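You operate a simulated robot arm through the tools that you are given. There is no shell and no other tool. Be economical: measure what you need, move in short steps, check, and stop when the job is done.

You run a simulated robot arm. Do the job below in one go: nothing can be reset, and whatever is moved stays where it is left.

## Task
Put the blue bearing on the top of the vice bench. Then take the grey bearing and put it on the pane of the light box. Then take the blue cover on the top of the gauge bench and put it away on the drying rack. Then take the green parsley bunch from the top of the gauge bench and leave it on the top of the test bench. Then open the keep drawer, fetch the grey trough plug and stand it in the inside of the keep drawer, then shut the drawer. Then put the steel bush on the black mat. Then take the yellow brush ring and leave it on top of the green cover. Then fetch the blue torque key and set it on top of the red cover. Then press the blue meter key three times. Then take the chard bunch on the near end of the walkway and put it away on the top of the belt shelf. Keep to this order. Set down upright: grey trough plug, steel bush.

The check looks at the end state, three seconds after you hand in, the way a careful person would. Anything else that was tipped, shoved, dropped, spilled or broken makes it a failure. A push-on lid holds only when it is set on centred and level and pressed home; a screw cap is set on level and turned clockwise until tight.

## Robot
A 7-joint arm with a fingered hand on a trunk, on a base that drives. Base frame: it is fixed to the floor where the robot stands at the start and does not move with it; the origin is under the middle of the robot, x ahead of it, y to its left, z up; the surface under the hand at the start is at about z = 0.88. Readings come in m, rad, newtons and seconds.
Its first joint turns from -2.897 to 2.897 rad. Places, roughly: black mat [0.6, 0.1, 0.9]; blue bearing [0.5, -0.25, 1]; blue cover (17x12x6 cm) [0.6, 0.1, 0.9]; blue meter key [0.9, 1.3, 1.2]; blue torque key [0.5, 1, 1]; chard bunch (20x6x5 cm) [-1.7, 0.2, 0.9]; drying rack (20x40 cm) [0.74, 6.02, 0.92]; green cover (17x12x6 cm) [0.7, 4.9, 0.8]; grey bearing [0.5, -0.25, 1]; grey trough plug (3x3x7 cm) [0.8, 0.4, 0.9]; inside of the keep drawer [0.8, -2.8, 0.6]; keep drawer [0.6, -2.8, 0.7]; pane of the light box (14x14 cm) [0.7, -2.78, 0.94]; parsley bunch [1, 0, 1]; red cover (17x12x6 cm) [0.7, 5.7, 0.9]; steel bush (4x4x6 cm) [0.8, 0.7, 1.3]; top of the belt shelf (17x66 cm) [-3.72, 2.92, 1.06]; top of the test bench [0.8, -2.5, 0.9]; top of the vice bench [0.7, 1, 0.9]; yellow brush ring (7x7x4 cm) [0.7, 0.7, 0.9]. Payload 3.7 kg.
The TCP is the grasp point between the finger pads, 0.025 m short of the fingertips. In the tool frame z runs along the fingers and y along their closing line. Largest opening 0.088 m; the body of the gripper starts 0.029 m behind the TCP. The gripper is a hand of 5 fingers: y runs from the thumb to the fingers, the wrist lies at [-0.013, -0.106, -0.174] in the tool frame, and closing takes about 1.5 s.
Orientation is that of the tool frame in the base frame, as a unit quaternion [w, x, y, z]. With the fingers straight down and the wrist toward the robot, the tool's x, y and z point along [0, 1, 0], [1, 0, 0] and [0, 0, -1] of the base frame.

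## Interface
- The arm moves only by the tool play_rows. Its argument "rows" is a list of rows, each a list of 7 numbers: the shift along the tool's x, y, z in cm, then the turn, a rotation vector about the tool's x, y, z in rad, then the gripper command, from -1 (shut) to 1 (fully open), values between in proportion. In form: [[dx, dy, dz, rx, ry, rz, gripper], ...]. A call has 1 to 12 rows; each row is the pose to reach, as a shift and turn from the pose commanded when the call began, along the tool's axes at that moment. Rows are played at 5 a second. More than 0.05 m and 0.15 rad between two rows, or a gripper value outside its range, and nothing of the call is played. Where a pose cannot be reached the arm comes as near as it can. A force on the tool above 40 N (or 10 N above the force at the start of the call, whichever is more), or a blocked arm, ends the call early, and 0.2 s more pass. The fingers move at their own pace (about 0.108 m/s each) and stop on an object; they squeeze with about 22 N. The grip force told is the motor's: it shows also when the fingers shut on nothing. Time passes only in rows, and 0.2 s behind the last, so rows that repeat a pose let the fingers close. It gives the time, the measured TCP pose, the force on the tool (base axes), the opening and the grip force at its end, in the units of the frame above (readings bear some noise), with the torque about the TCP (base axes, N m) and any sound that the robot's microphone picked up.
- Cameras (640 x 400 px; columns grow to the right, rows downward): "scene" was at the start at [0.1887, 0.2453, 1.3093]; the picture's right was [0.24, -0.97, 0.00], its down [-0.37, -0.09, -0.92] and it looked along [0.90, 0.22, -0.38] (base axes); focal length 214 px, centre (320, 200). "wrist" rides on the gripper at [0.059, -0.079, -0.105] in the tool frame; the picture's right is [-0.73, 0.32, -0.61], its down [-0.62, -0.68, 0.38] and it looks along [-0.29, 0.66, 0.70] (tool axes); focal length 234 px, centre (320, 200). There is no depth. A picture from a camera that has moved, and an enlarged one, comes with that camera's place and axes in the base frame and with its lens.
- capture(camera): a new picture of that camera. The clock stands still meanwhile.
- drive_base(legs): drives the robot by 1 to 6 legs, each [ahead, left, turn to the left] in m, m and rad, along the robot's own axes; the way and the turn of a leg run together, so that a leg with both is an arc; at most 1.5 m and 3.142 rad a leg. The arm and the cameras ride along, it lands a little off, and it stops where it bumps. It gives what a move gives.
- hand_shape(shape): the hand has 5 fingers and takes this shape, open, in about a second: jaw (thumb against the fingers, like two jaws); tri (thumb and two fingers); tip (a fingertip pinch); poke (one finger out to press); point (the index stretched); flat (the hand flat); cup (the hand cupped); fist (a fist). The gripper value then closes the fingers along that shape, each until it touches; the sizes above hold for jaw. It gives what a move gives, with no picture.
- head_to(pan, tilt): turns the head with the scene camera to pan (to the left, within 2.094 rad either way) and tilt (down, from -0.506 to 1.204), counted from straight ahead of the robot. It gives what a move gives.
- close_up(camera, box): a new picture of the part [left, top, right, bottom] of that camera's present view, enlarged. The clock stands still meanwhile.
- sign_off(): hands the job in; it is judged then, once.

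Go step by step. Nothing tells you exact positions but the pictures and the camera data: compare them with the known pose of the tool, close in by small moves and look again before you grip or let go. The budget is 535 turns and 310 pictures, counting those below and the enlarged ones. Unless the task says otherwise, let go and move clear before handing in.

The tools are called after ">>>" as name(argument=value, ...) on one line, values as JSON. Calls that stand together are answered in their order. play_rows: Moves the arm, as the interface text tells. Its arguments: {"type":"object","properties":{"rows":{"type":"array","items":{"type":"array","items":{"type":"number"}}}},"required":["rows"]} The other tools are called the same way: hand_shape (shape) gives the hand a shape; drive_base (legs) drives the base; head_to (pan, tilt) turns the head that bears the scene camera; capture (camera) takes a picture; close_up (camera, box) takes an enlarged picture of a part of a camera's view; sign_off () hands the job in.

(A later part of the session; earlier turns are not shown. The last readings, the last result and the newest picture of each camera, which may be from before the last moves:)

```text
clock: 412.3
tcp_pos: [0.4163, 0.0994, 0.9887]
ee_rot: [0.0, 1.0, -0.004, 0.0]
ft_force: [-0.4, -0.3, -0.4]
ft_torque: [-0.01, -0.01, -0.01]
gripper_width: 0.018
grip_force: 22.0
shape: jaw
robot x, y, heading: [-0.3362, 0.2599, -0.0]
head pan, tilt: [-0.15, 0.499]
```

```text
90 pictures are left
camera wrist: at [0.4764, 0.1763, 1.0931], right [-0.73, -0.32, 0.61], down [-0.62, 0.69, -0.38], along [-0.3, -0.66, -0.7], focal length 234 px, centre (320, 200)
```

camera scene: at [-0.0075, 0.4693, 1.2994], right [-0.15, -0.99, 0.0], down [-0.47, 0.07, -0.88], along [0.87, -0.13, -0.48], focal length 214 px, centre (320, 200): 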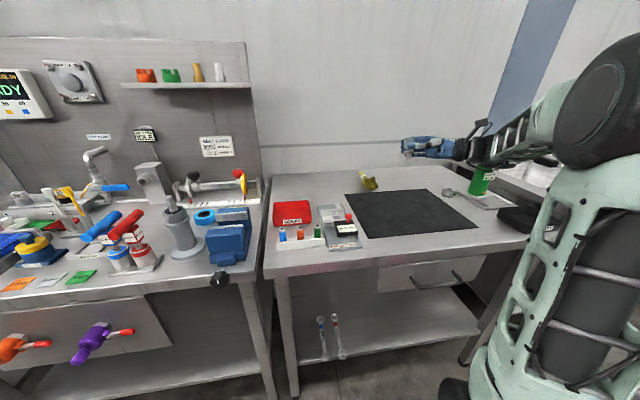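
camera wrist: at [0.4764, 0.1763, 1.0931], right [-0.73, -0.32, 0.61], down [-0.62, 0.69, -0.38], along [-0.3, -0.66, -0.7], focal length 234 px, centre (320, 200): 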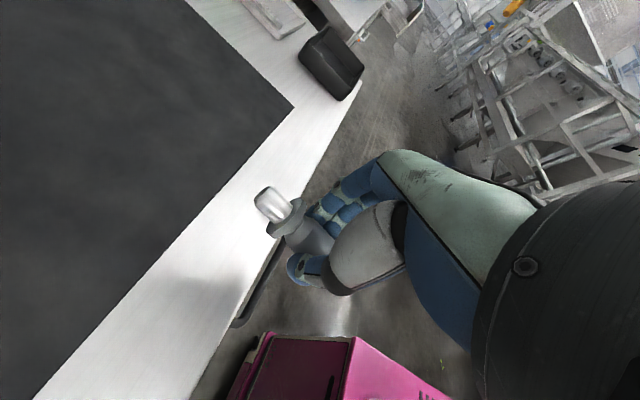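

>>> play_rows(rows=[[-0.4, 0, 3, 0, 0, 0, -1], [-0.8, 0, 6, 0, 0, 0, -1], [-0.8, 0, 7.8, 0, 0, 0, -1]])

>>> play_rows(rows=[[0, 0, 0.1, 0, 0, 0, -1], [0, 0, 0.2, 0, 0, 0, -0.5], [0, 0, 0.2, 0, 0, 0, -0.4], [0, 0, 0.2, 0, 0, 0, -0.2], [0, 0, 0.2, 0, 0, 0, 0.2], [0, 0, 0, 0, 0, 0, 0.6], [0, 0, -2, 0, 0, 0, 1], [0, 0, -6, 0, 0, 0, 1], [0, 0, -10, 0, 0, 0, 1]])

>>> capture(camera="wrist")

```text
clock: 413.1
tcp_pos: [0.4078, 0.1005, 0.9105]
ee_rot: [0.0, 1.0, -0.002, 0.0]
ft_force: [-0.5, 0.1, -1.0]
ft_torque: [0.0, -0.03, -0.02]
gripper_width: 0.018
grip_force: 22.3
shape: jaw
robot x, y, heading: [-0.3403, 0.2592, -0.001]
head pan, tilt: [-0.15, 0.499]
```

```text
clock: 415.1
tcp_pos: [0.4071, 0.1004, 1.0112]
ee_rot: [0.0, 1.0, -0.002, -0.002]
ft_force: [0.3, -0.3, 0.0]
ft_torque: [0.0, 0.02, -0.01]
gripper_width: 0.0878
grip_force: 0.1
shape: jaw
robot x, y, heading: [-0.3386, 0.2585, -0.003]
head pan, tilt: [-0.15, 0.499]
```

```text
89 pictures are left
camera wrist: at [0.4673, 0.1771, 1.1154], right [-0.73, -0.32, 0.61], down [-0.62, 0.68, -0.38], along [-0.29, -0.66, -0.7], focal length 234 px, centre (320, 200)
```

wrist: 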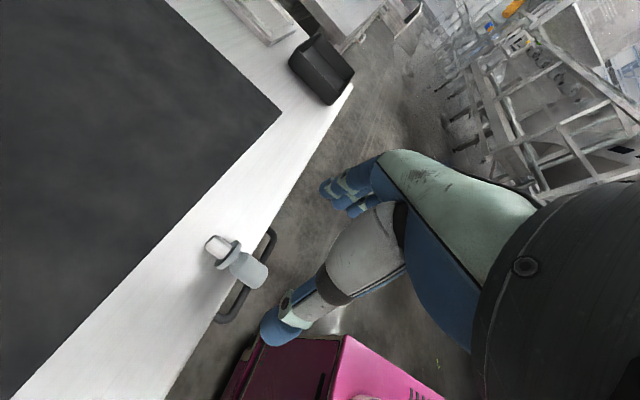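

The plug overhangs the edge squarely (body end at (0.392,0.096)). Now raise, turn the tool to the standard yaw, drive back a bit, and take the handle-type pose.

>>> play_rows(rows=[[0, 0, -4, 0, 0, -0.14, 1], [0, 0, -8, 0, 0, -0.28, 1], [0, 0, -12, 0, 0, -0.42, 1], [0, 0, -14, 0, 0, -0.56, 1], [0, 0, -14, 0, 0, -0.7, 1], [0, 0, -14, 0, 0, -0.84, 1], [0, 0, -14, 0, 0, -0.98, 1], [0, 0, -14, 0, 0, -1.12, 1], [0, 0, -14, 0, 0, -1.26, 1], [0, 0, -14, 0, 0, -1.4, 1], [0, 0, -14, 0, 0, -1.54, 1], [0, 0, -14, 0, 0, -1.57, 1]])

>>> drive_base(legs=[[-0.12, -0.13, 0]])

>>> play_rows(rows=[[0, 1, 0, -0.14, 0, 0, 1], [0, 2, 0, -0.28, 0, 0, 1], [0, 3, 0, -0.42, 0, 0, 1], [0, 4, 0, -0.56, 0, 0, 1], [0, 5, 0, -0.7, 0, 0, 1], [0, 6, 0, -0.84, 0, 0, 1], [0, 7, 0, -0.98, 0, 0, 1], [0, 8, 0, -1.12, 0, 0, 0.6], [0, 8, 0, -1.2, 0, 0, 0.2]])

```text
clock: 417.7
tcp_pos: [0.4091, 0.0996, 1.1506]
ee_rot: [-0.001, 0.709, 0.706, -0.001]
ft_force: [-0.2, 0.7, 0.4]
ft_torque: [-0.01, -0.02, 0.0]
gripper_width: 0.0878
grip_force: 0.1
shape: jaw
robot x, y, heading: [-0.3353, 0.2594, 0.002]
head pan, tilt: [-0.15, 0.499]
```

```text
clock: 419.1
tcp_pos: [0.2891, -0.0291, 1.1506]
ee_rot: [0.0, 0.709, 0.705, -0.001]
ft_force: [0.1, -0.6, 0.5]
ft_torque: [0.02, 0.02, -0.03]
gripper_width: 0.0878
grip_force: 0.1
shape: jaw
robot x, y, heading: [-0.4591, 0.1332, 0.002]
head pan, tilt: [-0.15, 0.499]
```

```text
clock: 421.1
tcp_pos: [0.3696, -0.0288, 1.1505]
ee_rot: [0.399, 0.584, 0.583, 0.399]
ft_force: [-0.1, -0.6, 0.3]
ft_torque: [0.05, 0.0, 0.05]
gripper_width: 0.0534
grip_force: 0.1
shape: jaw
out of reach, approached as far as the arm can: row 5, 6
robot x, y, heading: [-0.4523, 0.1336, 0.001]
head pan, tilt: [-0.15, 0.499]
```

>>> play_rows(rows=[[2, 0, -4, 0, 0, 0, 0.2], [4.5, -4, -5, 0, 0, 0, 0.2], [7, -8, -4, 0, 0, 0, 0.2], [9.5, -12, -3, 0, 0, 0, 0.2], [12, -16, -2, 0, 0, 0, 0.2], [12.5, -20, -0.5, 0, 0, 0, 0.2], [12.5, -23, 0.8, 0, 0, 0, 0.2]])

>>> capture(camera="wrist")

```text
clock: 422.8
tcp_pos: [0.2946, 0.0991, 1.023]
ee_rot: [0.397, 0.588, 0.584, 0.394]
ft_force: [-0.4, 0.2, -0.8]
ft_torque: [0.01, -0.03, 0.03]
gripper_width: 0.0532
grip_force: 0.0
shape: jaw
out of reach, approached as far as the arm can: row 5, 6, 7
robot x, y, heading: [-0.4536, 0.1303, 0.0]
head pan, tilt: [-0.15, 0.499]
```

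```text
88 pictures are left
camera wrist: at [0.1686, 0.1556, 0.989], right [-0.45, -0.72, 0.53], down [0.1, -0.62, -0.78], along [0.89, -0.3, 0.35], focal length 234 px, centre (320, 200)
```

wrist: 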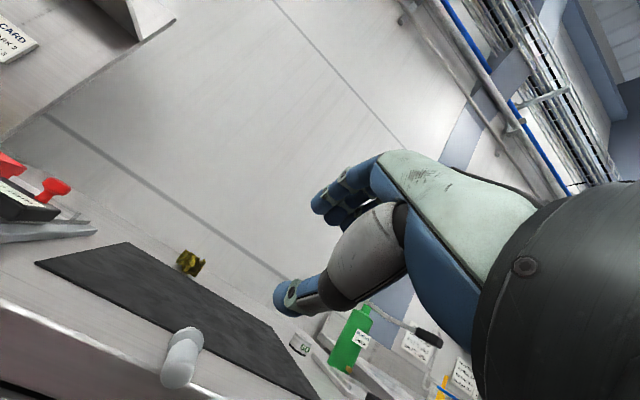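

>>> drive_base(legs=[[-0.11, 0, 0]])

>>> play_rows(rows=[[0, 1, 4, 0, 0, 0, 0.2], [0, 0, 8, 0, 0, 0, 0.2], [-0.2, -4, 9, 0, 0, 0, 0.2], [-0.3, -7, 10, 0, 0, 0, 0.2]])

>>> capture(camera="wrist")

```text
clock: 423.9
tcp_pos: [0.1848, 0.0989, 1.0227]
ee_rot: [0.397, 0.587, 0.584, 0.395]
ft_force: [-0.4, 0.6, 0.9]
ft_torque: [0.03, -0.02, 0.0]
gripper_width: 0.0527
grip_force: 0.0
shape: jaw
robot x, y, heading: [-0.5667, 0.1351, -0.001]
head pan, tilt: [-0.15, 0.499]
```

```text
clock: 424.9
tcp_pos: [0.222, 0.1017, 1.0045]
ee_rot: [0.381, 0.603, 0.593, 0.375]
ft_force: [0.3, 0.4, -0.2]
ft_torque: [-0.01, 0.02, -0.01]
gripper_width: 0.0531
grip_force: 0.1
shape: jaw
out of reach, approached as far as the arm can: row 1, 2, 3, 4
robot x, y, heading: [-0.5654, 0.1309, 0.004]
head pan, tilt: [-0.15, 0.499]
```

```text
87 pictures are left
camera wrist: at [0.0942, 0.1603, 0.9782], right [-0.42, -0.72, 0.55], down [0.05, -0.62, -0.78], along [0.91, -0.3, 0.3], focal length 234 px, centre (320, 200)
```

wrist: 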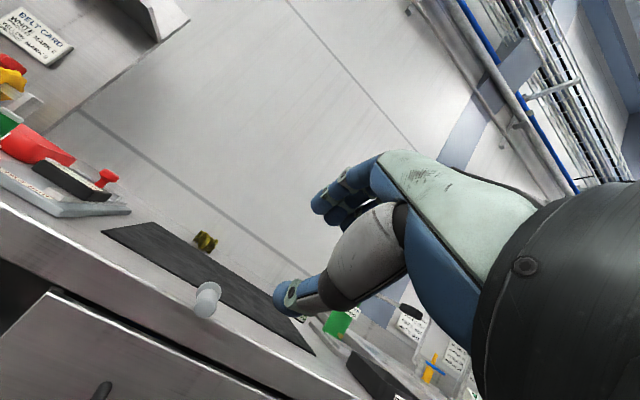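

>>> play_rows(rows=[[0, 0, 4, 0, 0, 0, 0.2], [0, 0, 8, 0, 0, 0, 0.2], [0, -1, 12, -0.03, 0, 0, 0.2], [0, -2, 14, -0.05, 0, 0, 0.2]])

```text
clock: 425.9
tcp_pos: [0.3042, 0.1123, 1.0148]
ee_rot: [0.372, 0.612, 0.596, 0.364]
ft_force: [-0.3, -0.8, 0.1]
ft_torque: [-0.01, 0.0, 0.0]
gripper_width: 0.0533
grip_force: 0.1
shape: jaw
out of reach, approached as far as the arm can: row 1, 2, 3, 4
robot x, y, heading: [-0.5623, 0.1329, 0.002]
head pan, tilt: [-0.15, 0.499]
```

>>> play_rows(rows=[[0, 1, -3, 0.14, 0, 0, 0.6], [0, 3, -5, 0.28, 0, 0, 1], [0, 5, -7, 0.42, 0, 0, 1], [0, 7, -9, 0.56, 0, 0, 1], [0, 9, -11, 0.7, 0, 0, 1], [0, 10, -14, 0.84, 0, 0, 1], [0, 10, -17, 0.98, 0, 0, 1], [0, 10, -20, 1.09, 0, 0, 1]])

```text
clock: 427.7
tcp_pos: [0.1713, 0.1162, 1.1944]
ee_rot: [0.001, 0.716, 0.698, 0.002]
ft_force: [-0.5, 0.0, 0.4]
ft_torque: [0.0, 0.03, 0.0]
gripper_width: 0.0873
grip_force: 0.0
shape: jaw
robot x, y, heading: [-0.5617, 0.1337, -0.0]
head pan, tilt: [-0.15, 0.499]
```

>>> play_rows(rows=[[-1, -2, 3, -0.14, 0, 0, 1], [-2, -3, 6, -0.28, 0, 0, 1], [-3, -4, 9, -0.42, 0, 0, 1], [-3, -5, 12, -0.56, 0, 0, 1], [-3, -5, 15, -0.7, 0, 0, 1], [-3, -5, 18, -0.84, 0, 0, 1], [-3, -5, 21, -0.98, 0, 0, 0.6], [-3, -5, 23, -1.1, 0, 0, 0.2], [-3, -5, 24, -1.2, 0, 0, 0.2]])

>>> play_rows(rows=[[0, 0, 4, 0, 0, 0, 0.2], [0, -1, 8, 0, 0, 0, 0.2], [0, -2, 12, 0, 0, 0, 0.2], [0, -3.5, 15, 0, 0, 0, 0.2]])

```text
clock: 429.7
tcp_pos: [0.2021, 0.0927, 0.9941]
ee_rot: [0.406, 0.59, 0.575, 0.396]
ft_force: [0.6, 0.3, 0.1]
ft_torque: [0.0, -0.01, 0.02]
gripper_width: 0.0529
grip_force: 0.1
shape: jaw
out of reach, approached as far as the arm can: row 6, 7, 8, 9
robot x, y, heading: [-0.5632, 0.1292, -0.002]
head pan, tilt: [-0.15, 0.499]
```

```text
clock: 430.7
tcp_pos: [0.3293, 0.0894, 0.9082]
ee_rot: [0.405, 0.59, 0.575, 0.397]
ft_force: [-0.2, -0.3, 0.0]
ft_torque: [0.0, -0.01, -0.02]
gripper_width: 0.0534
grip_force: 0.0
shape: jaw
robot x, y, heading: [-0.5637, 0.1312, -0.005]
head pan, tilt: [-0.15, 0.499]
```

Works this time. View before closing in.

>>> capture(camera="wrist")

>>> close_up(camera="scene", box=[320, 130, 440, 220])

```text
86 pictures are left
camera wrist: at [0.2057, 0.1494, 0.8717], right [-0.47, -0.72, 0.52], down [0.1, -0.62, -0.77], along [0.88, -0.31, 0.37], focal length 234 px, centre (320, 200)
```

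wrist: 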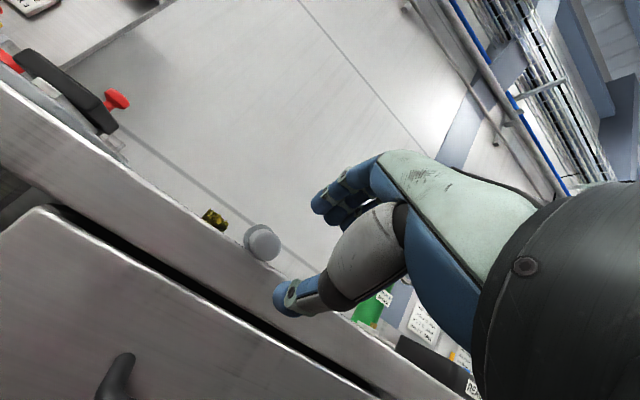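

```text
4.44 times, centred on (380, 175) of scene
camera zoom: at [-0.3766, 0.3404, 1.2994], right [-0.15, -0.99, 0.0], down [-0.47, 0.07, -0.88], along [0.87, -0.13, -0.48], focal length 953 px, centre (53, 311)
```

zoom: 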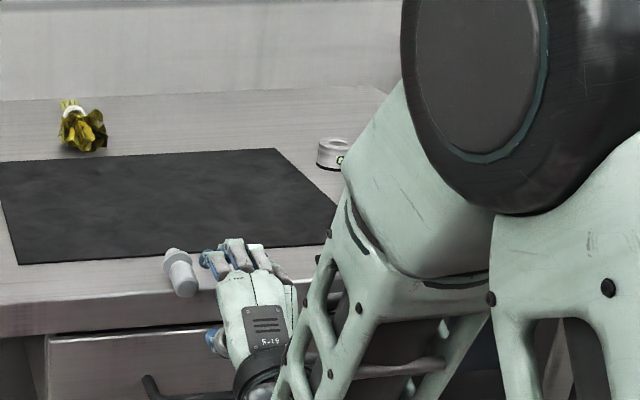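

>>> play_rows(rows=[[1.49, 0, 0, 0, 0, 0, 0.2], [1.49, 0.5, 2.5, 0, 0, 0, 0.2], [1.49, 1.0, 5.3, 0, 0, 0, 0.2]])

>>> close_up(camera="wrist", box=[200, 150, 400, 310])

>>> close_up(camera="scene", box=[340, 160, 410, 210])

```text
clock: 431.5
tcp_pos: [0.3825, 0.1033, 0.8982]
ee_rot: [0.405, 0.591, 0.575, 0.396]
ft_force: [0.2, -0.4, 0.7]
ft_torque: [-0.01, 0.01, -0.02]
gripper_width: 0.0536
grip_force: 0.1
shape: jaw
robot x, y, heading: [-0.5668, 0.1303, 0.002]
head pan, tilt: [-0.15, 0.499]
```

```text
2.50 times, centred on (300, 230) of wrist
camera zoom: at [0.2591, 0.1634, 0.8618], right [-0.47, -0.71, 0.52], down [0.1, -0.63, -0.77], along [0.88, -0.31, 0.36], focal length 585 px, centre (370, 125)
```

zoom: 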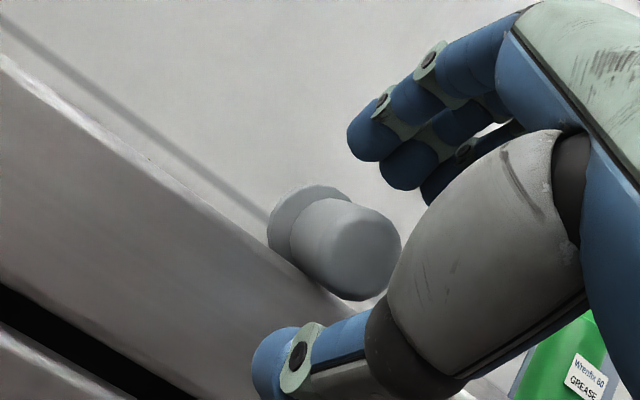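

```text
8.00 times, centred on (375, 185) of scene
camera zoom: at [-0.3765, 0.3405, 1.2994], right [-0.15, -0.99, 0.0], down [-0.47, 0.07, -0.88], along [0.87, -0.13, -0.48], focal length 1716 px, centre (-120, 320)
```

zoom: 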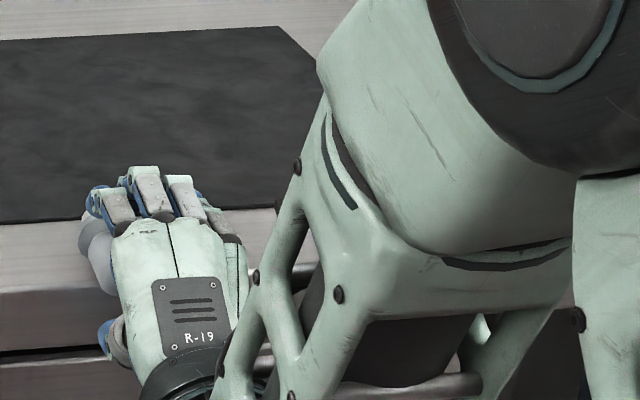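

The jaw here would be a two-point pinch; the "tri" shape should cradle it. I'll back off 5 cm, change shape and check alignment.

>>> play_rows(rows=[[0, 0, -2.5, 0, 0, 0, 0.2], [0, 0, -5, 0, 0, 0, 0.2]])

>>> hand_shape(shape="tri")

>>> play_rows(rows=[[0, 0, 0, 0, 0, 0, 0.2], [0, 0, 0, 0, 0, 0, 0.2], [0, 0, 2.5, 0, 0, 0, 0.2]])

>>> close_up(camera="scene", box=[340, 160, 410, 210])

>>> close_up(camera="wrist", box=[200, 150, 400, 310])

```text
clock: 432.1
tcp_pos: [0.336, 0.103, 0.9156]
ee_rot: [0.404, 0.59, 0.575, 0.397]
ft_force: [0.3, 0.8, 0.4]
ft_torque: [0.02, -0.04, 0.02]
gripper_width: 0.0531
grip_force: 0.2
shape: jaw
robot x, y, heading: [-0.5653, 0.1348, -0.001]
head pan, tilt: [-0.15, 0.499]
```

```text
clock: 433.0
tcp_pos: [0.3365, 0.1035, 0.916]
ee_rot: [0.406, 0.591, 0.575, 0.395]
ft_force: [0.5, 0.3, 0.3]
ft_torque: [0.0, 0.0, 0.0]
gripper_width: 0.0879
grip_force: 0.0
shape: tri
robot x, y, heading: [-0.5634, 0.1334, 0.004]
head pan, tilt: [-0.15, 0.499]
```

```text
clock: 433.8
tcp_pos: [0.3598, 0.104, 0.9069]
ee_rot: [0.405, 0.591, 0.575, 0.395]
ft_force: [0.1, -0.3, 0.7]
ft_torque: [0.02, -0.01, -0.01]
gripper_width: 0.0534
grip_force: 0.1
shape: tri
robot x, y, heading: [-0.5644, 0.1297, 0.0]
head pan, tilt: [-0.15, 0.499]
```

```text
8.00 times, centred on (375, 185) of scene
camera zoom: at [-0.3764, 0.3404, 1.2994], right [-0.15, -0.99, 0.0], down [-0.47, 0.07, -0.88], along [0.87, -0.13, -0.48], focal length 1716 px, centre (-120, 320)
```

zoom: 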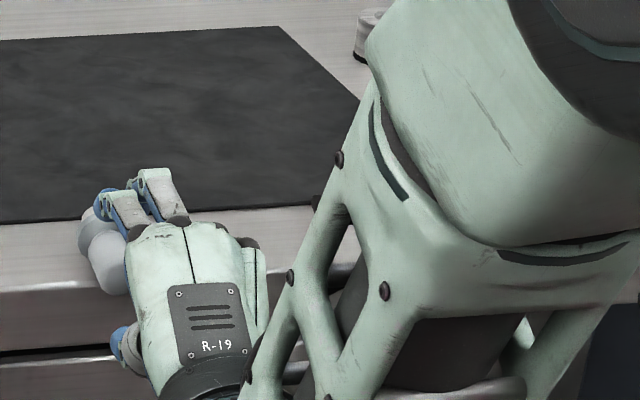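

```text
2.50 times, centred on (300, 230) of wrist
camera zoom: at [0.2359, 0.1636, 0.8706], right [-0.47, -0.71, 0.52], down [0.1, -0.63, -0.77], along [0.88, -0.31, 0.36], focal length 585 px, centre (370, 125)
```

zoom: 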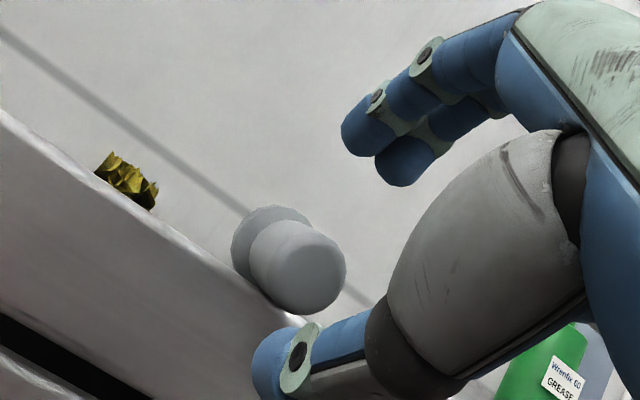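

>>> play_rows(rows=[[1.0, 0, 0, 0, 0, 0, 0.2], [1.0, 0, 1.5, 0, 0, 0, 0.2], [1.0, 0, 2.7, 0, 0, 0, 0.2], [1.0, 0, 2.7, 0, 0, 0, -0.2], [1.0, 0, 2.7, 0, 0, 0, -0.4], [1.0, 0, 2.7, 0, 0, 0, -1], [1.0, 0, 2.7, 0, 0, 0, -1], [1.0, 0, 2.7, 0, 0, 0, -1], [1.0, 0, 2.7, 0, 0, 0, -1]])

>>> close_up(camera="wrist", box=[200, 150, 400, 310])

```text
clock: 435.8
tcp_pos: [0.385, 0.1115, 0.8981]
ee_rot: [0.405, 0.59, 0.575, 0.396]
ft_force: [-0.5, -0.6, -0.4]
ft_torque: [-0.02, 0.02, 0.0]
gripper_width: 0.0001
grip_force: 22.0
shape: tri
robot x, y, heading: [-0.566, 0.1283, 0.001]
head pan, tilt: [-0.15, 0.499]
```

```text
2.50 times, centred on (300, 230) of wrist
camera zoom: at [0.2611, 0.173, 0.861], right [-0.47, -0.71, 0.52], down [0.1, -0.63, -0.77], along [0.88, -0.31, 0.36], focal length 585 px, centre (370, 125)
```

zoom: 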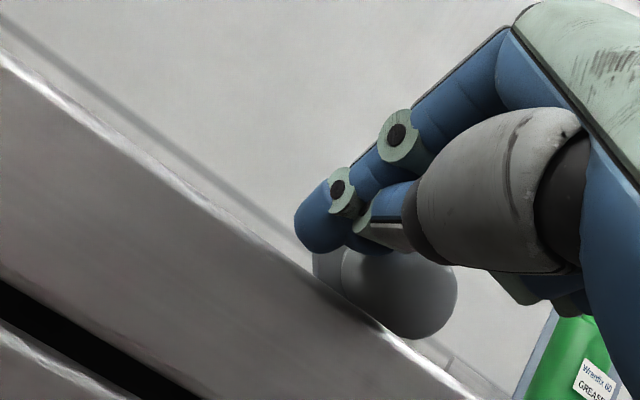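

The thumb meets the index on the TCP line, so the plug must be nearly on it. Back off, shift, and try again.

>>> play_rows(rows=[[0, 0.5, -1.5, 0, 0, 0, -1], [0, 0.5, -4, 0, 0, 0, -0.3], [0, 0, -5, 0, 0, 0, 0.2], [-1.2, 0, -5, 0, 0, 0, 0.2], [-1.2, 0, -3, 0, 0, 0, 0.2]])

>>> close_up(camera="wrist", box=[200, 150, 400, 310])

```text
clock: 437.0
tcp_pos: [0.3569, 0.1031, 0.9085]
ee_rot: [0.406, 0.591, 0.574, 0.395]
ft_force: [0.3, -0.9, -0.4]
ft_torque: [-0.02, 0.03, -0.02]
gripper_width: 0.0524
grip_force: 0.0
shape: tri
robot x, y, heading: [-0.5615, 0.1292, -0.002]
head pan, tilt: [-0.15, 0.499]
```

```text
2.50 times, centred on (300, 230) of wrist
camera zoom: at [0.2322, 0.1619, 0.872], right [-0.47, -0.71, 0.52], down [0.1, -0.63, -0.77], along [0.88, -0.31, 0.36], focal length 585 px, centre (370, 125)
```

zoom: 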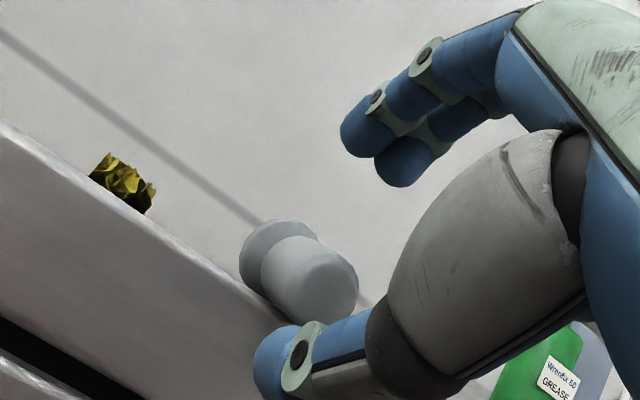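

>>> play_rows(rows=[[-0.7, 0, 0, 0, 0, 0, 0.2], [-0.7, 0, 1.5, 0, 0, 0, 0.2], [-0.7, 0, 3.0, 0, 0, 0, 0.2], [-0.7, 0, 3.0, 0, 0, 0, -0.2], [-0.7, 0, 3.0, 0, 0, 0, -0.4], [-0.7, 0, 3.0, 0, 0, 0, -0.6], [-0.7, 0, 3.0, 0, 0, 0, -1], [-0.7, 0, 3.0, 0, 0, 0, -1], [-0.7, 0, 3.0, 0, 0, 0, -1]])

>>> close_up(camera="wrist", box=[200, 150, 400, 310])

```text
clock: 439.0
tcp_pos: [0.3841, 0.0949, 0.8985]
ee_rot: [0.405, 0.591, 0.575, 0.396]
ft_force: [0.9, -0.9, 3.2]
ft_torque: [-0.02, -0.15, -0.02]
gripper_width: 0.0157
grip_force: 21.7
shape: tri
robot x, y, heading: [-0.5642, 0.1291, 0.003]
head pan, tilt: [-0.15, 0.499]
```

```text
2.50 times, centred on (300, 230) of wrist
camera zoom: at [0.2606, 0.1544, 0.8613], right [-0.47, -0.71, 0.52], down [0.1, -0.63, -0.77], along [0.88, -0.31, 0.36], focal length 585 px, centre (370, 125)
```

zoom: 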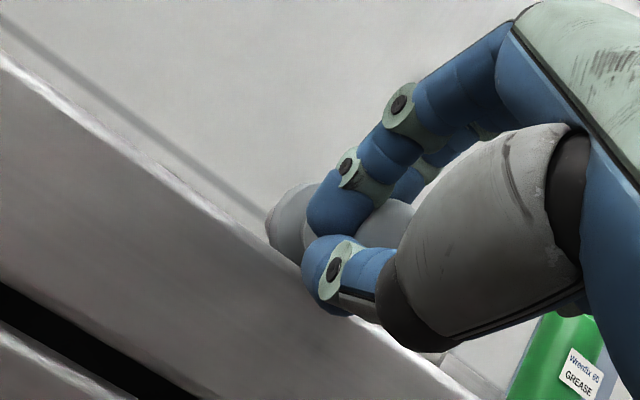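

Gripped. Lift and see whether it holds.

>>> play_rows(rows=[[0, 1.9, -0.7, 0, 0, 0, -1], [0, 4.7, -1.8, 0, 0, 0, -1], [0, 8, -3, 0, 0, 0, -1], [0, 11.2, -4.3, 0, 0, 0, -1]])

>>> close_up(camera="wrist", box=[200, 150, 400, 310])

```text
clock: 440.0
tcp_pos: [0.3834, 0.095, 1.0175]
ee_rot: [0.406, 0.59, 0.575, 0.396]
ft_force: [0.4, 0.1, -0.8]
ft_torque: [0.05, 0.03, -0.01]
gripper_width: 0.0161
grip_force: 22.7
shape: tri
robot x, y, heading: [-0.5645, 0.1301, 0.0]
head pan, tilt: [-0.15, 0.499]
```

```text
2.50 times, centred on (300, 230) of wrist
camera zoom: at [0.2611, 0.1543, 0.9811], right [-0.47, -0.71, 0.52], down [0.1, -0.63, -0.77], along [0.88, -0.31, 0.36], focal length 585 px, centre (370, 125)
```

zoom: 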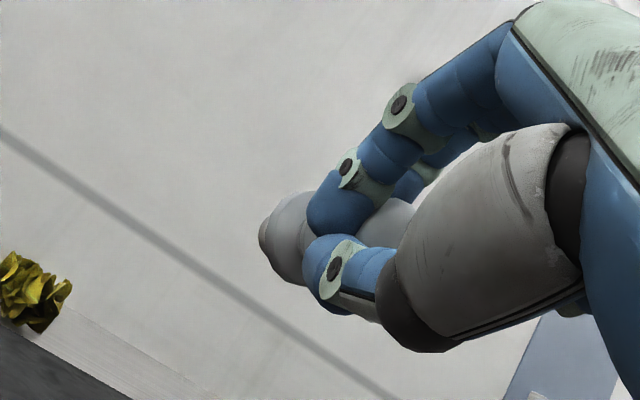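

It holds. Swing the tool down to vertical.

>>> play_rows(rows=[[0, 2, -1, 0.14, 0, 0, -1], [0, 4, -2, 0.28, 0, 0, -1], [0, 7, -3, 0.42, 0, 0, -1], [0, 10, -4, 0.56, 0, 0, -1], [0, 12, -5, 0.7, 0, 0, -1], [0, 14, -6, 0.84, 0, 0, -1], [0, 14, -6, 0.98, 0, 0, -1], [0, 14, -6, 1.12, 0, 0, -1], [0, 14, -6, 1.26, 0, 0, -1], [0, 14, -6, 1.4, 0, 0, -1], [0, 14, -6, 1.5, 0, 0, -1]])

>>> capture(camera="scene")

```text
clock: 442.4
tcp_pos: [0.3781, 0.0943, 1.1708]
ee_rot: [-0.106, 0.708, 0.69, -0.103]
ft_force: [-1.0, -0.7, 0.4]
ft_torque: [-0.03, 0.0, 0.01]
gripper_width: 0.0117
grip_force: 21.8
shape: tri
robot x, y, heading: [-0.5677, 0.1323, -0.001]
head pan, tilt: [-0.15, 0.499]
```

```text
76 pictures are left
camera scene: at [-0.3766, 0.3405, 1.2994], right [-0.15, -0.99, 0.0], down [-0.47, 0.07, -0.88], along [0.87, -0.13, -0.48], focal length 214 px, centre (320, 200)
```

scene: 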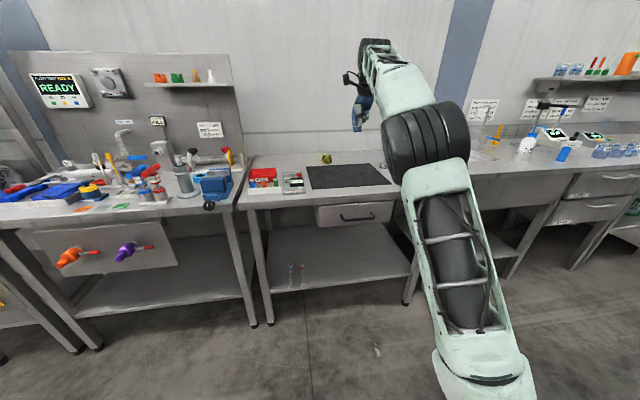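

The plug slipped and fell to the floor near (0.22,−0.07). Let me look closely at it.

>>> close_up(camera="scene", box=[355, 330, 400, 365])

```text
11.43 times, centred on (378, 348) of scene
camera zoom: at [-0.3766, 0.3405, 1.2994], right [-0.15, -0.99, 0.0], down [-0.47, 0.07, -0.88], along [0.87, -0.13, -0.48], focal length 2451 px, centre (-337, -1486)
```

zoom: 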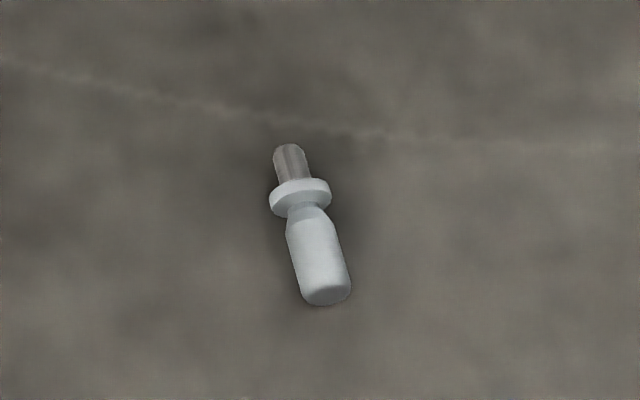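

It lies on the floor, stem away from me. I'll straighten the tool, turn yaw to +1.48 and see whether the arm reaches down there.

>>> hand_shape(shape="jaw")

>>> play_rows(rows=[[0, 0, 0, -0.15, 0, 0, 1], [0, 0, 0, -0.3, 0, 0, 1]])

>>> play_rows(rows=[[0, 0, 0, 0, 0, -0.14, 1], [0, 0, 0, 0, 0, -0.28, 1], [0, 0, 0, 0, 0, -0.42, 1], [0, 0, 0, 0, 0, -0.56, 1], [0, 0, 0, 0, 0, -0.7, 1], [0, 0, 0, 0, 0, -0.84, 1], [0, 0, 0, 0, 0, -0.98, 1], [0, 0, 0, 0, 0, -1.12, 1], [0, 0, 0, 0, 0, -1.26, 1], [0, 0, 0, 0, 0, -1.4, 1], [0, 0, 0, 0, 0, -1.48, 1]])

>>> drive_base(legs=[[-0.17, -0.05, 0]])

```text
clock: 443.3
tcp_pos: [0.3787, 0.0948, 1.1704]
ee_rot: [-0.106, 0.708, 0.691, -0.102]
ft_force: [0.0, -0.4, 0.0]
ft_torque: [0.03, -0.03, 0.0]
gripper_width: 0.0879
grip_force: 0.1
shape: jaw
robot x, y, heading: [-0.5664, 0.1298, -0.002]
head pan, tilt: [-0.15, 0.499]
```

```text
clock: 443.9
tcp_pos: [0.3791, 0.0943, 1.1689]
ee_rot: [0.002, 0.716, 0.698, 0.001]
ft_force: [1.0, -0.2, -1.0]
ft_torque: [0.0, 0.02, -0.01]
gripper_width: 0.0879
grip_force: 0.0
shape: jaw
robot x, y, heading: [-0.5641, 0.1323, -0.003]
head pan, tilt: [-0.15, 0.499]
```

```text
clock: 446.3
tcp_pos: [0.3792, 0.0958, 1.1704]
ee_rot: [0.002, 0.059, 0.998, 0.001]
ft_force: [-0.4, -0.6, 0.3]
ft_torque: [-0.04, -0.04, 0.01]
gripper_width: 0.0874
grip_force: 0.0
shape: jaw
robot x, y, heading: [-0.5619, 0.1281, -0.003]
head pan, tilt: [-0.15, 0.499]
```

```text
clock: 447.8
tcp_pos: [0.2071, 0.0455, 1.1703]
ee_rot: [0.003, 0.058, 0.998, 0.001]
ft_force: [0.1, -0.1, -0.5]
ft_torque: [-0.02, -0.01, 0.0]
gripper_width: 0.0881
grip_force: 0.0
shape: jaw
robot x, y, heading: [-0.7391, 0.0808, -0.001]
head pan, tilt: [-0.15, 0.499]
```

>>> drive_base(legs=[[0.3, 0, 0]])

>>> play_rows(rows=[[4, -2, 2, 0, 0, 0, 1], [8, -4, 4, 0, 0, 0, 1], [12, -6, 6, 0, 0, 0, 1], [16, -8, 8, 0, 0, 0, 1], [20, -10, 10, 0, 0, 0, 1], [24, -12, 12, 0, 0, 0, 1], [28.6, -14, 13, 0, 0, 0, 1]])

>>> play_rows(rows=[[0, 0, 5, 0, 0, 0, 1], [0, 0, 10, 0, 0, 0, 1], [0, 0, 15, 0, 0, 0, 1], [0, 0, 20, 0, 0, 0, 1], [0, 0, 25, 0, 0, 0, 1], [0, 0, 30, 0, 0, 0, 1], [0, 0, 35, 0, 0, 0, 1], [0, 0, 40, 0, 0, 0, 1]])

```text
clock: 449.9
tcp_pos: [0.5087, 0.0479, 1.1691]
ee_rot: [0.003, 0.058, 0.998, 0.001]
ft_force: [0.0, -0.5, 0.2]
ft_torque: [0.01, 0.04, 0.03]
gripper_width: 0.0877
grip_force: 0.0
shape: jaw
robot x, y, heading: [-0.4375, 0.0804, 0.001]
head pan, tilt: [-0.15, 0.499]
```

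```text
refused: row 7 steps farther than a row can; nothing moved
```

```text
clock: 451.2
tcp_pos: [0.5121, 0.0502, 0.9057]
ee_rot: [0.012, 0.058, 0.998, 0.005]
ft_force: [-4.1, -2.4, 23.5]
ft_torque: [0.8, -0.06, 0.1]
gripper_width: 0.0879
grip_force: 0.1
shape: jaw
robot x, y, heading: [-0.4358, 0.0828, 0.001]
head pan, tilt: [-0.15, 0.499]
stopped in row 6: the force on the tool passed its limit at 81 N (the readings are from after the stop); the commanded pose is now the measured one
```

The first call was refused, so the hand came down on the mat; nothing else is there. Raise and redo properly.

>>> play_rows(rows=[[0, 0, -5, 0, 0, 0, 1], [0, 0, -10, 0, 0, 0, 1], [0, 0, -15, 0, 0, 0, 1], [4, -2, -18, 0, 0, 0, 1], [8, -4, -18, 0, 0, 0, 1], [12, -6, -18, 0, 0, 0, 1], [16, -8, -18, 0, 0, 0, 1], [20, -10, -18, 0, 0, 0, 1], [24, -12, -18, 0, 0, 0, 1], [28, -14, -18, 0, 0, 0, 1]])

```text
refused: row 4 steps farther than a row can; nothing moved
```

>>> play_rows(rows=[[0, 0, -4, 0, 0, 0, 1], [0, 0, -8, 0, 0, 0, 1], [0, 0, -12, 0, 0, 0, 1], [0, 0, -16, 0, 0, 0, 1], [3.5, -2, -18, 0, 0, 0, 1], [7.5, -4, -18, 0, 0, 0, 1], [11.5, -6, -18, 0, 0, 0, 1], [15.5, -8, -18, 0, 0, 0, 1], [19.5, -10, -18, 0, 0, 0, 1], [23.5, -12, -18, 0, 0, 0, 1], [27.5, -14, -18, 0, 0, 0, 1]])

```text
clock: 453.6
tcp_pos: [0.2188, -0.0591, 1.0747]
ee_rot: [0.009, 0.058, 0.998, 0.004]
ft_force: [0.8, 0.5, 0.1]
ft_torque: [0.01, 0.0, 0.03]
gripper_width: 0.088
grip_force: 0.0
shape: jaw
robot x, y, heading: [-0.4371, 0.0779, 0.004]
head pan, tilt: [-0.15, 0.499]
```

>>> play_rows(rows=[[0, 0, 4.8, 0, 0, 0, 1], [0, 0, 9.6, 0, 0, 0, 1], [0, 0, 14.4, 0, 0, 0, 1], [0, 0, 19.2, 0, 0, 0, 1], [0, 0, 24, 0, 0, 0, 1], [0, 0, 28.8, 0, 0, 0, 1], [0, 0, 33.6, 0, 0, 0, 1], [0, 0, 38.4, 0, 0, 0, 1], [0, 0, 43.2, 0, 0, 0, 1], [0, 0, 48, 0, 0, 0, 1], [0, 0, 52.8, 0, 0, 0, 1], [0, 0, 57.6, 0, 0, 0, 1]])

```text
clock: 456.2
tcp_pos: [0.2305, -0.0561, 0.4982]
ee_rot: [0.01, 0.057, 0.998, 0.004]
ft_force: [-0.3, -0.2, 0.1]
ft_torque: [-0.01, 0.0, -0.02]
gripper_width: 0.0878
grip_force: 0.1
shape: jaw
robot x, y, heading: [-0.4338, 0.0792, 0.006]
head pan, tilt: [-0.15, 0.499]
```

>>> play_rows(rows=[[0, 0, 4.8, 0, 0, 0, 1], [0, 0, 9.6, 0, 0, 0, 1], [0, 0, 14.4, 0, 0, 0, 1], [0, 0, 19.2, 0, 0, 0, 1], [0, 0, 24, 0, 0, 0, 1], [0, 0, 28.8, 0, 0, 0, 1], [0, 0, 33.6, 0, 0, 0, 1]])

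>>> capture(camera="wrist")

```text
clock: 457.9
tcp_pos: [0.2382, -0.0522, 0.1634]
ee_rot: [0.008, 0.057, 0.998, 0.004]
ft_force: [-0.8, -0.1, 0.3]
ft_torque: [-0.02, 0.01, 0.0]
gripper_width: 0.0882
grip_force: 0.1
shape: jaw
robot x, y, heading: [-0.4344, 0.0812, 0.011]
head pan, tilt: [-0.15, 0.499]
```

```text
74 pictures are left
camera wrist: at [0.168, -0.1271, 0.2656], right [0.75, 0.23, 0.62], down [0.55, -0.75, -0.38], along [0.38, 0.62, -0.68], focal length 234 px, centre (320, 200)
```

wrist: 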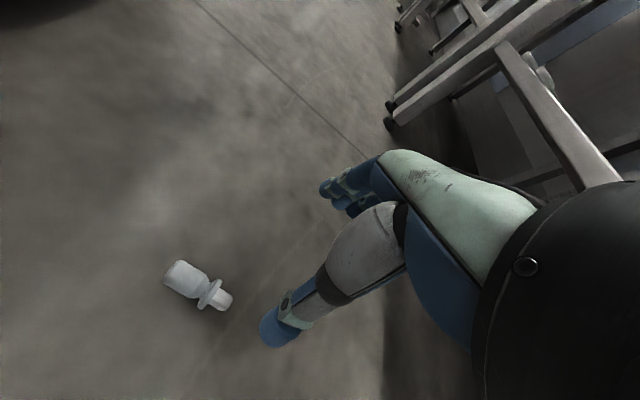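

The arm reaches. I'll grip the plug across its body with a slight −0.2 rad tilt.

>>> play_rows(rows=[[2, -1.4, 3, 0, -0.1, 0, 1], [4, -2.9, 6.5, 0, -0.2, 0, 1], [4, -2.9, 10, 0, -0.2, 0, 1], [4, -2.9, 13, 0, -0.2, 0, 1]])

>>> play_rows(rows=[[0, 0, 0, 0, 0, 0, 0], [0, 0, 0, 0, 0, 0, -1], [0, 0, 0, 0, 0, 0, -1], [0, 0, 0, 0, 0, 0, -1], [0, 0, 0, 0, 0, 0, -1], [0, 0, 0, 0, 0, 0, -1], [0, 0, 0, 0, 0, 0, -1]])

>>> close_up(camera="wrist", box=[200, 150, 400, 310])

```text
clock: 458.9
tcp_pos: [0.1963, -0.0783, 0.0328]
ee_rot: [0.111, 0.054, 0.992, -0.003]
ft_force: [0.9, -0.4, 0.1]
ft_torque: [0.0, 0.04, 0.01]
gripper_width: 0.0879
grip_force: 0.1
shape: jaw
robot x, y, heading: [-0.4352, 0.081, 0.003]
head pan, tilt: [-0.15, 0.499]
```

```text
clock: 460.4
tcp_pos: [0.1972, -0.0766, 0.0331]
ee_rot: [0.109, 0.06, 0.992, -0.002]
ft_force: [0.2, -0.6, 0.1]
ft_torque: [0.01, -0.02, 0.01]
gripper_width: 0.0176
grip_force: 22.2
shape: jaw
robot x, y, heading: [-0.4369, 0.0827, 0.003]
head pan, tilt: [-0.15, 0.499]
```

```text
2.50 times, centred on (300, 230) of wrist
camera zoom: at [0.1088, -0.1483, 0.1221], right [0.61, 0.25, 0.75], down [0.61, -0.75, -0.25], along [0.51, 0.61, -0.61], focal length 585 px, centre (370, 125)
```

zoom: 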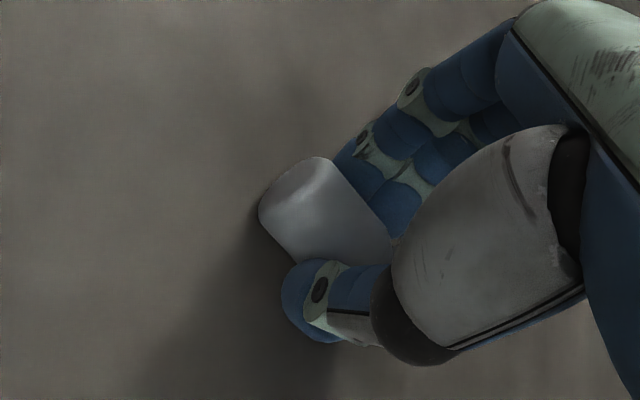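

Held. Lift straight up in two calls.

>>> play_rows(rows=[[-1.0, 0, -4.6, 0, 0, 0, -1], [-2.0, 0, -9.2, 0, 0, 0, -1], [-3.0, 0, -13.8, 0, 0, 0, -1], [-4.0, 0, -18.4, 0, 0, 0, -1], [-5.0, 0, -23, 0, 0, 0, -1], [-6.0, 0, -27.6, 0, 0, 0, -1], [-7.0, 0, -32.2, 0, 0, 0, -1], [-8.0, 0, -36.8, 0, 0, 0, -1], [-9.0, 0, -41.4, 0, 0, 0, -1], [-10, 0, -46, 0, 0, 0, -1], [-11, 0, -50.6, 0, 0, 0, -1], [-12, 0, -55.2, 0, 0, 0, -1]])

>>> play_rows(rows=[[-1.0, 0, -4.6, 0, 0, 0, -1], [-2.0, 0, -9.2, 0, 0, 0, -1], [-3.0, 0, -13.8, 0, 0, 0, -1], [-4.0, 0, -18.4, 0, 0, 0, -1], [-5.0, 0, -23, 0, 0, 0, -1], [-6.0, 0, -27.6, 0, 0, 0, -1], [-7.0, 0, -32.2, 0, 0, 0, -1], [-8.0, 0, -36.8, 0, 0, 0, -1], [-9.0, 0, -41.4, 0, 0, 0, -1], [-10, 0, -46, 0, 0, 0, -1], [-11, 0, -50.6, 0, 0, 0, -1], [-12, 0, -55.2, 0, 0, 0, -1]])

```text
clock: 463.1
tcp_pos: [0.1923, -0.0816, 0.5981]
ee_rot: [0.109, 0.058, 0.992, -0.003]
ft_force: [0.6, 0.3, -1.6]
ft_torque: [0.04, -0.03, -0.03]
gripper_width: 0.0178
grip_force: 22.6
shape: jaw
robot x, y, heading: [-0.4362, 0.0799, 0.006]
head pan, tilt: [-0.15, 0.499]
```

```text
clock: 465.6
tcp_pos: [0.191, -0.0882, 1.1642]
ee_rot: [0.109, 0.058, 0.992, -0.002]
ft_force: [-0.6, 0.4, -1.4]
ft_torque: [0.0, 0.06, 0.01]
gripper_width: 0.0178
grip_force: 22.3
shape: jaw
robot x, y, heading: [-0.4348, 0.0847, -0.001]
head pan, tilt: [-0.15, 0.499]
```

Swing yaw back to 0, then roll +90° to stand the plug.

>>> play_rows(rows=[[0, 0, 0, 0.03, 0, 0.135, -1], [0, 0, 0, 0.06, 0, 0.27, -1], [0, 0, 0, 0.09, 0, 0.405, -1], [0, 0, 0, 0.12, 0, 0.54, -1], [0, 0, 0, 0.15, 0, 0.675, -1], [0, 0, 0, 0.18, 0, 0.81, -1], [0, 0, 0, 0.21, 0, 0.945, -1], [0, 0, 0, 0.24, 0, 1.08, -1], [0, 0, 0, 0.27, 0, 1.215, -1], [0, 0, 0, 0.3, 0, 1.35, -1], [0, 0, 0, 0.316, 0, 1.425, -1]])

>>> play_rows(rows=[[0, 1.5, 0, 0, 0.14, 0, -1], [0, 3, 0, 0, 0.28, 0, -1], [0, 4.5, 0, 0, 0.42, 0, -1], [0, 6, 0, 0, 0.56, 0, -1], [0, 7.5, 0, 0, 0.7, 0, -1], [0, 9, 0, 0, 0.84, 0, -1], [0, 10.5, 0, 0, 0.98, 0, -1], [0, 12, 0, 0, 1.12, 0, -1], [0, 12, 0, 0, 1.26, 0, -1], [0, 12, 0, 0, 1.4, 0, -1], [0, 12, 0, 0, 1.54, 0, -1]])

>>> capture(camera="scene")

```text
clock: 468.1
tcp_pos: [0.1907, -0.0863, 1.1628]
ee_rot: [0.074, 0.706, 0.701, -0.074]
ft_force: [-0.4, 0.3, -0.8]
ft_torque: [0.02, 0.02, 0.0]
gripper_width: 0.0176
grip_force: 22.5
shape: jaw
robot x, y, heading: [-0.4367, 0.0844, 0.004]
head pan, tilt: [-0.15, 0.499]
```

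```text
clock: 470.4
tcp_pos: [0.311, -0.087, 1.1621]
ee_rot: [-0.435, 0.558, 0.555, 0.437]
ft_force: [0.0, 0.0, -1.6]
ft_torque: [-0.03, 0.01, 0.02]
gripper_width: 0.0178
grip_force: 21.9
shape: jaw
robot x, y, heading: [-0.4332, 0.0789, 0.009]
head pan, tilt: [-0.15, 0.499]
```

```text
72 pictures are left
camera scene: at [-0.2465, 0.2912, 1.2994], right [-0.15, -0.99, 0.0], down [-0.47, 0.07, -0.88], along [0.87, -0.13, -0.48], focal length 214 px, centre (320, 200)
```

scene: 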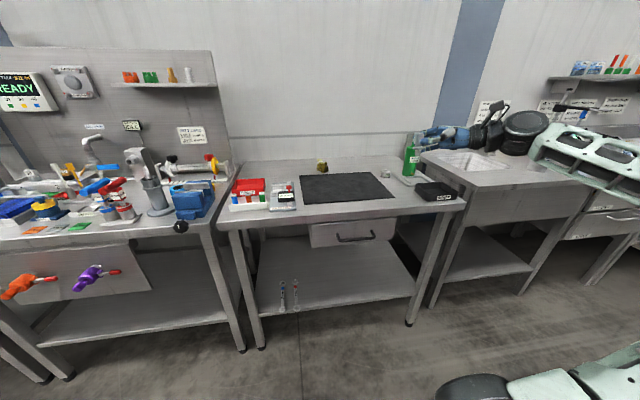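

>>> close_up(camera="scene", box=[405, 115, 441, 151])

```text
11.11 times, centred on (423, 133) of scene
camera zoom: at [-0.2465, 0.2912, 1.2994], right [-0.15, -0.99, 0.0], down [-0.47, 0.07, -0.88], along [0.87, -0.13, -0.48], focal length 2383 px, centre (-824, 944)
```

zoom: 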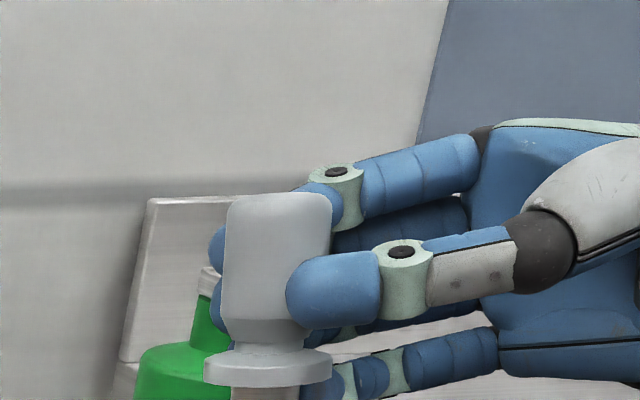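

Bottom leans ~0.14 right; correct, then turn the hand −0.98 about the vertical to check the other direction.

>>> play_rows(rows=[[0, 0, 0, -0.01, 0.067, -0.044, -1], [0, 0, 0, -0.0215, 0.134, -0.087, -1]])

>>> play_rows(rows=[[0, 0, 0, -0.139, 0, 0.014, -1], [0, 0, 0, -0.278, 0, 0.028, -1], [0, 0, 0, -0.417, 0, 0.042, -1], [0, 0, 0, -0.557, 0, 0.056, -1], [0, 0, 0, -0.696, 0, 0.07, -1], [0, 0, 0, -0.835, 0, 0.084, -1], [0, 0, 0, -0.974, 0, 0.098, -1]])

>>> close_up(camera="scene", box=[400, 110, 448, 158])

```text
clock: 471.1
tcp_pos: [0.3106, -0.0875, 1.163]
ee_rot: [-0.446, 0.507, 0.544, 0.499]
ft_force: [-0.1, -0.2, -1.6]
ft_torque: [-0.03, 0.0, -0.02]
gripper_width: 0.0176
grip_force: 22.7
shape: jaw
robot x, y, heading: [-0.4335, 0.0798, 0.004]
head pan, tilt: [-0.15, 0.499]
```

```text
clock: 472.6
tcp_pos: [0.3102, -0.0882, 1.1602]
ee_rot: [-0.179, 0.683, 0.221, 0.673]
ft_force: [0.5, 1.0, -1.3]
ft_torque: [0.02, 0.03, 0.01]
gripper_width: 0.0178
grip_force: 22.1
shape: jaw
robot x, y, heading: [-0.4328, 0.0816, 0.004]
head pan, tilt: [-0.15, 0.499]
```

```text
8.33 times, centred on (424, 134) of scene
camera zoom: at [-0.2464, 0.2908, 1.2994], right [-0.15, -0.99, 0.0], down [-0.47, 0.07, -0.88], along [0.87, -0.13, -0.48], focal length 1787 px, centre (-547, 750)
```

zoom: 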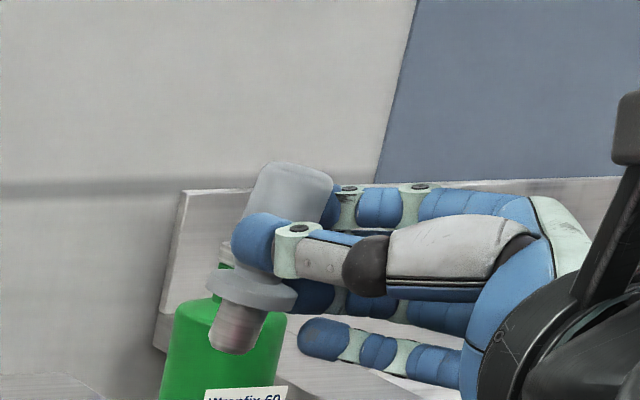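

Two views give the remaining tilt: (−0.07, +0.14). Correct it, then drive so the plug is over the front strip.

>>> play_rows(rows=[[0, 0, 0, -0.002, -0.01, -0.078, -1], [0, 0, 0, -0.004, -0.021, -0.155, -1], [0, 0, 0, -0.004, -0.021, -0.155, -1]])

>>> drive_base(legs=[[0.105, 0, 0]])

>>> close_up(camera="scene", box=[400, 110, 448, 158])

```text
clock: 473.4
tcp_pos: [0.3105, -0.086, 1.1624]
ee_rot: [-0.122, 0.669, 0.276, 0.679]
ft_force: [0.3, 0.2, -1.2]
ft_torque: [-0.02, 0.02, 0.01]
gripper_width: 0.0175
grip_force: 22.5
shape: jaw
robot x, y, heading: [-0.4354, 0.0778, 0.003]
head pan, tilt: [-0.15, 0.499]
```

```text
clock: 474.6
tcp_pos: [0.4168, -0.0872, 1.1623]
ee_rot: [-0.123, 0.67, 0.276, 0.678]
ft_force: [-0.4, 0.0, -0.5]
ft_torque: [-0.02, 0.03, 0.02]
gripper_width: 0.0175
grip_force: 22.1
shape: jaw
robot x, y, heading: [-0.3294, 0.0782, 0.008]
head pan, tilt: [-0.15, 0.499]
```

```text
8.33 times, centred on (424, 134) of scene
camera zoom: at [-0.1406, 0.2914, 1.2994], right [-0.15, -0.99, 0.0], down [-0.47, 0.07, -0.88], along [0.87, -0.13, -0.48], focal length 1787 px, centre (-547, 750)
```

zoom: 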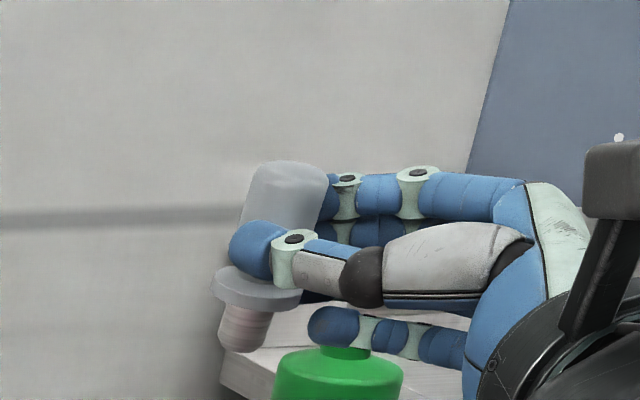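

Nearly vertical; apply a last small correction while lowering to ~0.97.

>>> play_rows(rows=[[-3.9, -0.84, 0.2, 0.014, -0.065, 0.007, -1], [-7.8, -1.67, 0.4, 0.014, -0.065, 0.007, -1], [-11.7, -2.5, 0.6, 0.014, -0.065, 0.007, -1], [-15.6, -3.34, 0.8, 0.014, -0.065, 0.007, -1], [-18.8, -4.0, 0.95, 0.014, -0.065, 0.007, -1]])

>>> close_up(camera="scene", box=[390, 160, 450, 210])

```text
clock: 475.8
tcp_pos: [0.4203, -0.0883, 0.9721]
ee_rot: [-0.122, 0.691, 0.282, 0.654]
ft_force: [-0.3, -0.3, -0.4]
ft_torque: [-0.01, 0.07, -0.02]
gripper_width: 0.0176
grip_force: 21.9
shape: jaw
out of reach, approached as far as the arm can: row 5
robot x, y, heading: [-0.327, 0.0844, 0.002]
head pan, tilt: [-0.15, 0.499]
```

```text
8.00 times, centred on (420, 185) of scene
camera zoom: at [-0.1406, 0.2915, 1.2994], right [-0.15, -0.99, 0.0], down [-0.47, 0.07, -0.88], along [0.87, -0.13, -0.48], focal length 1716 px, centre (-480, 320)
```

zoom: 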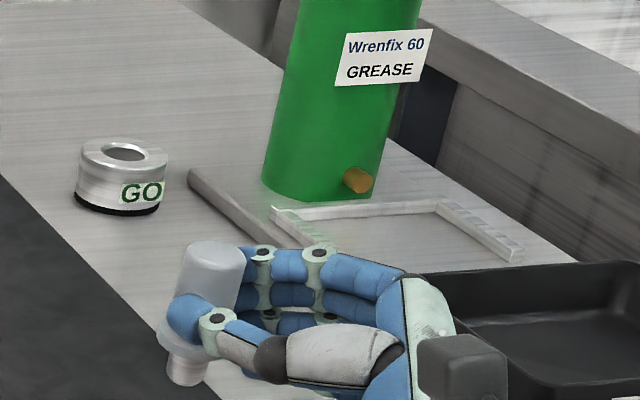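

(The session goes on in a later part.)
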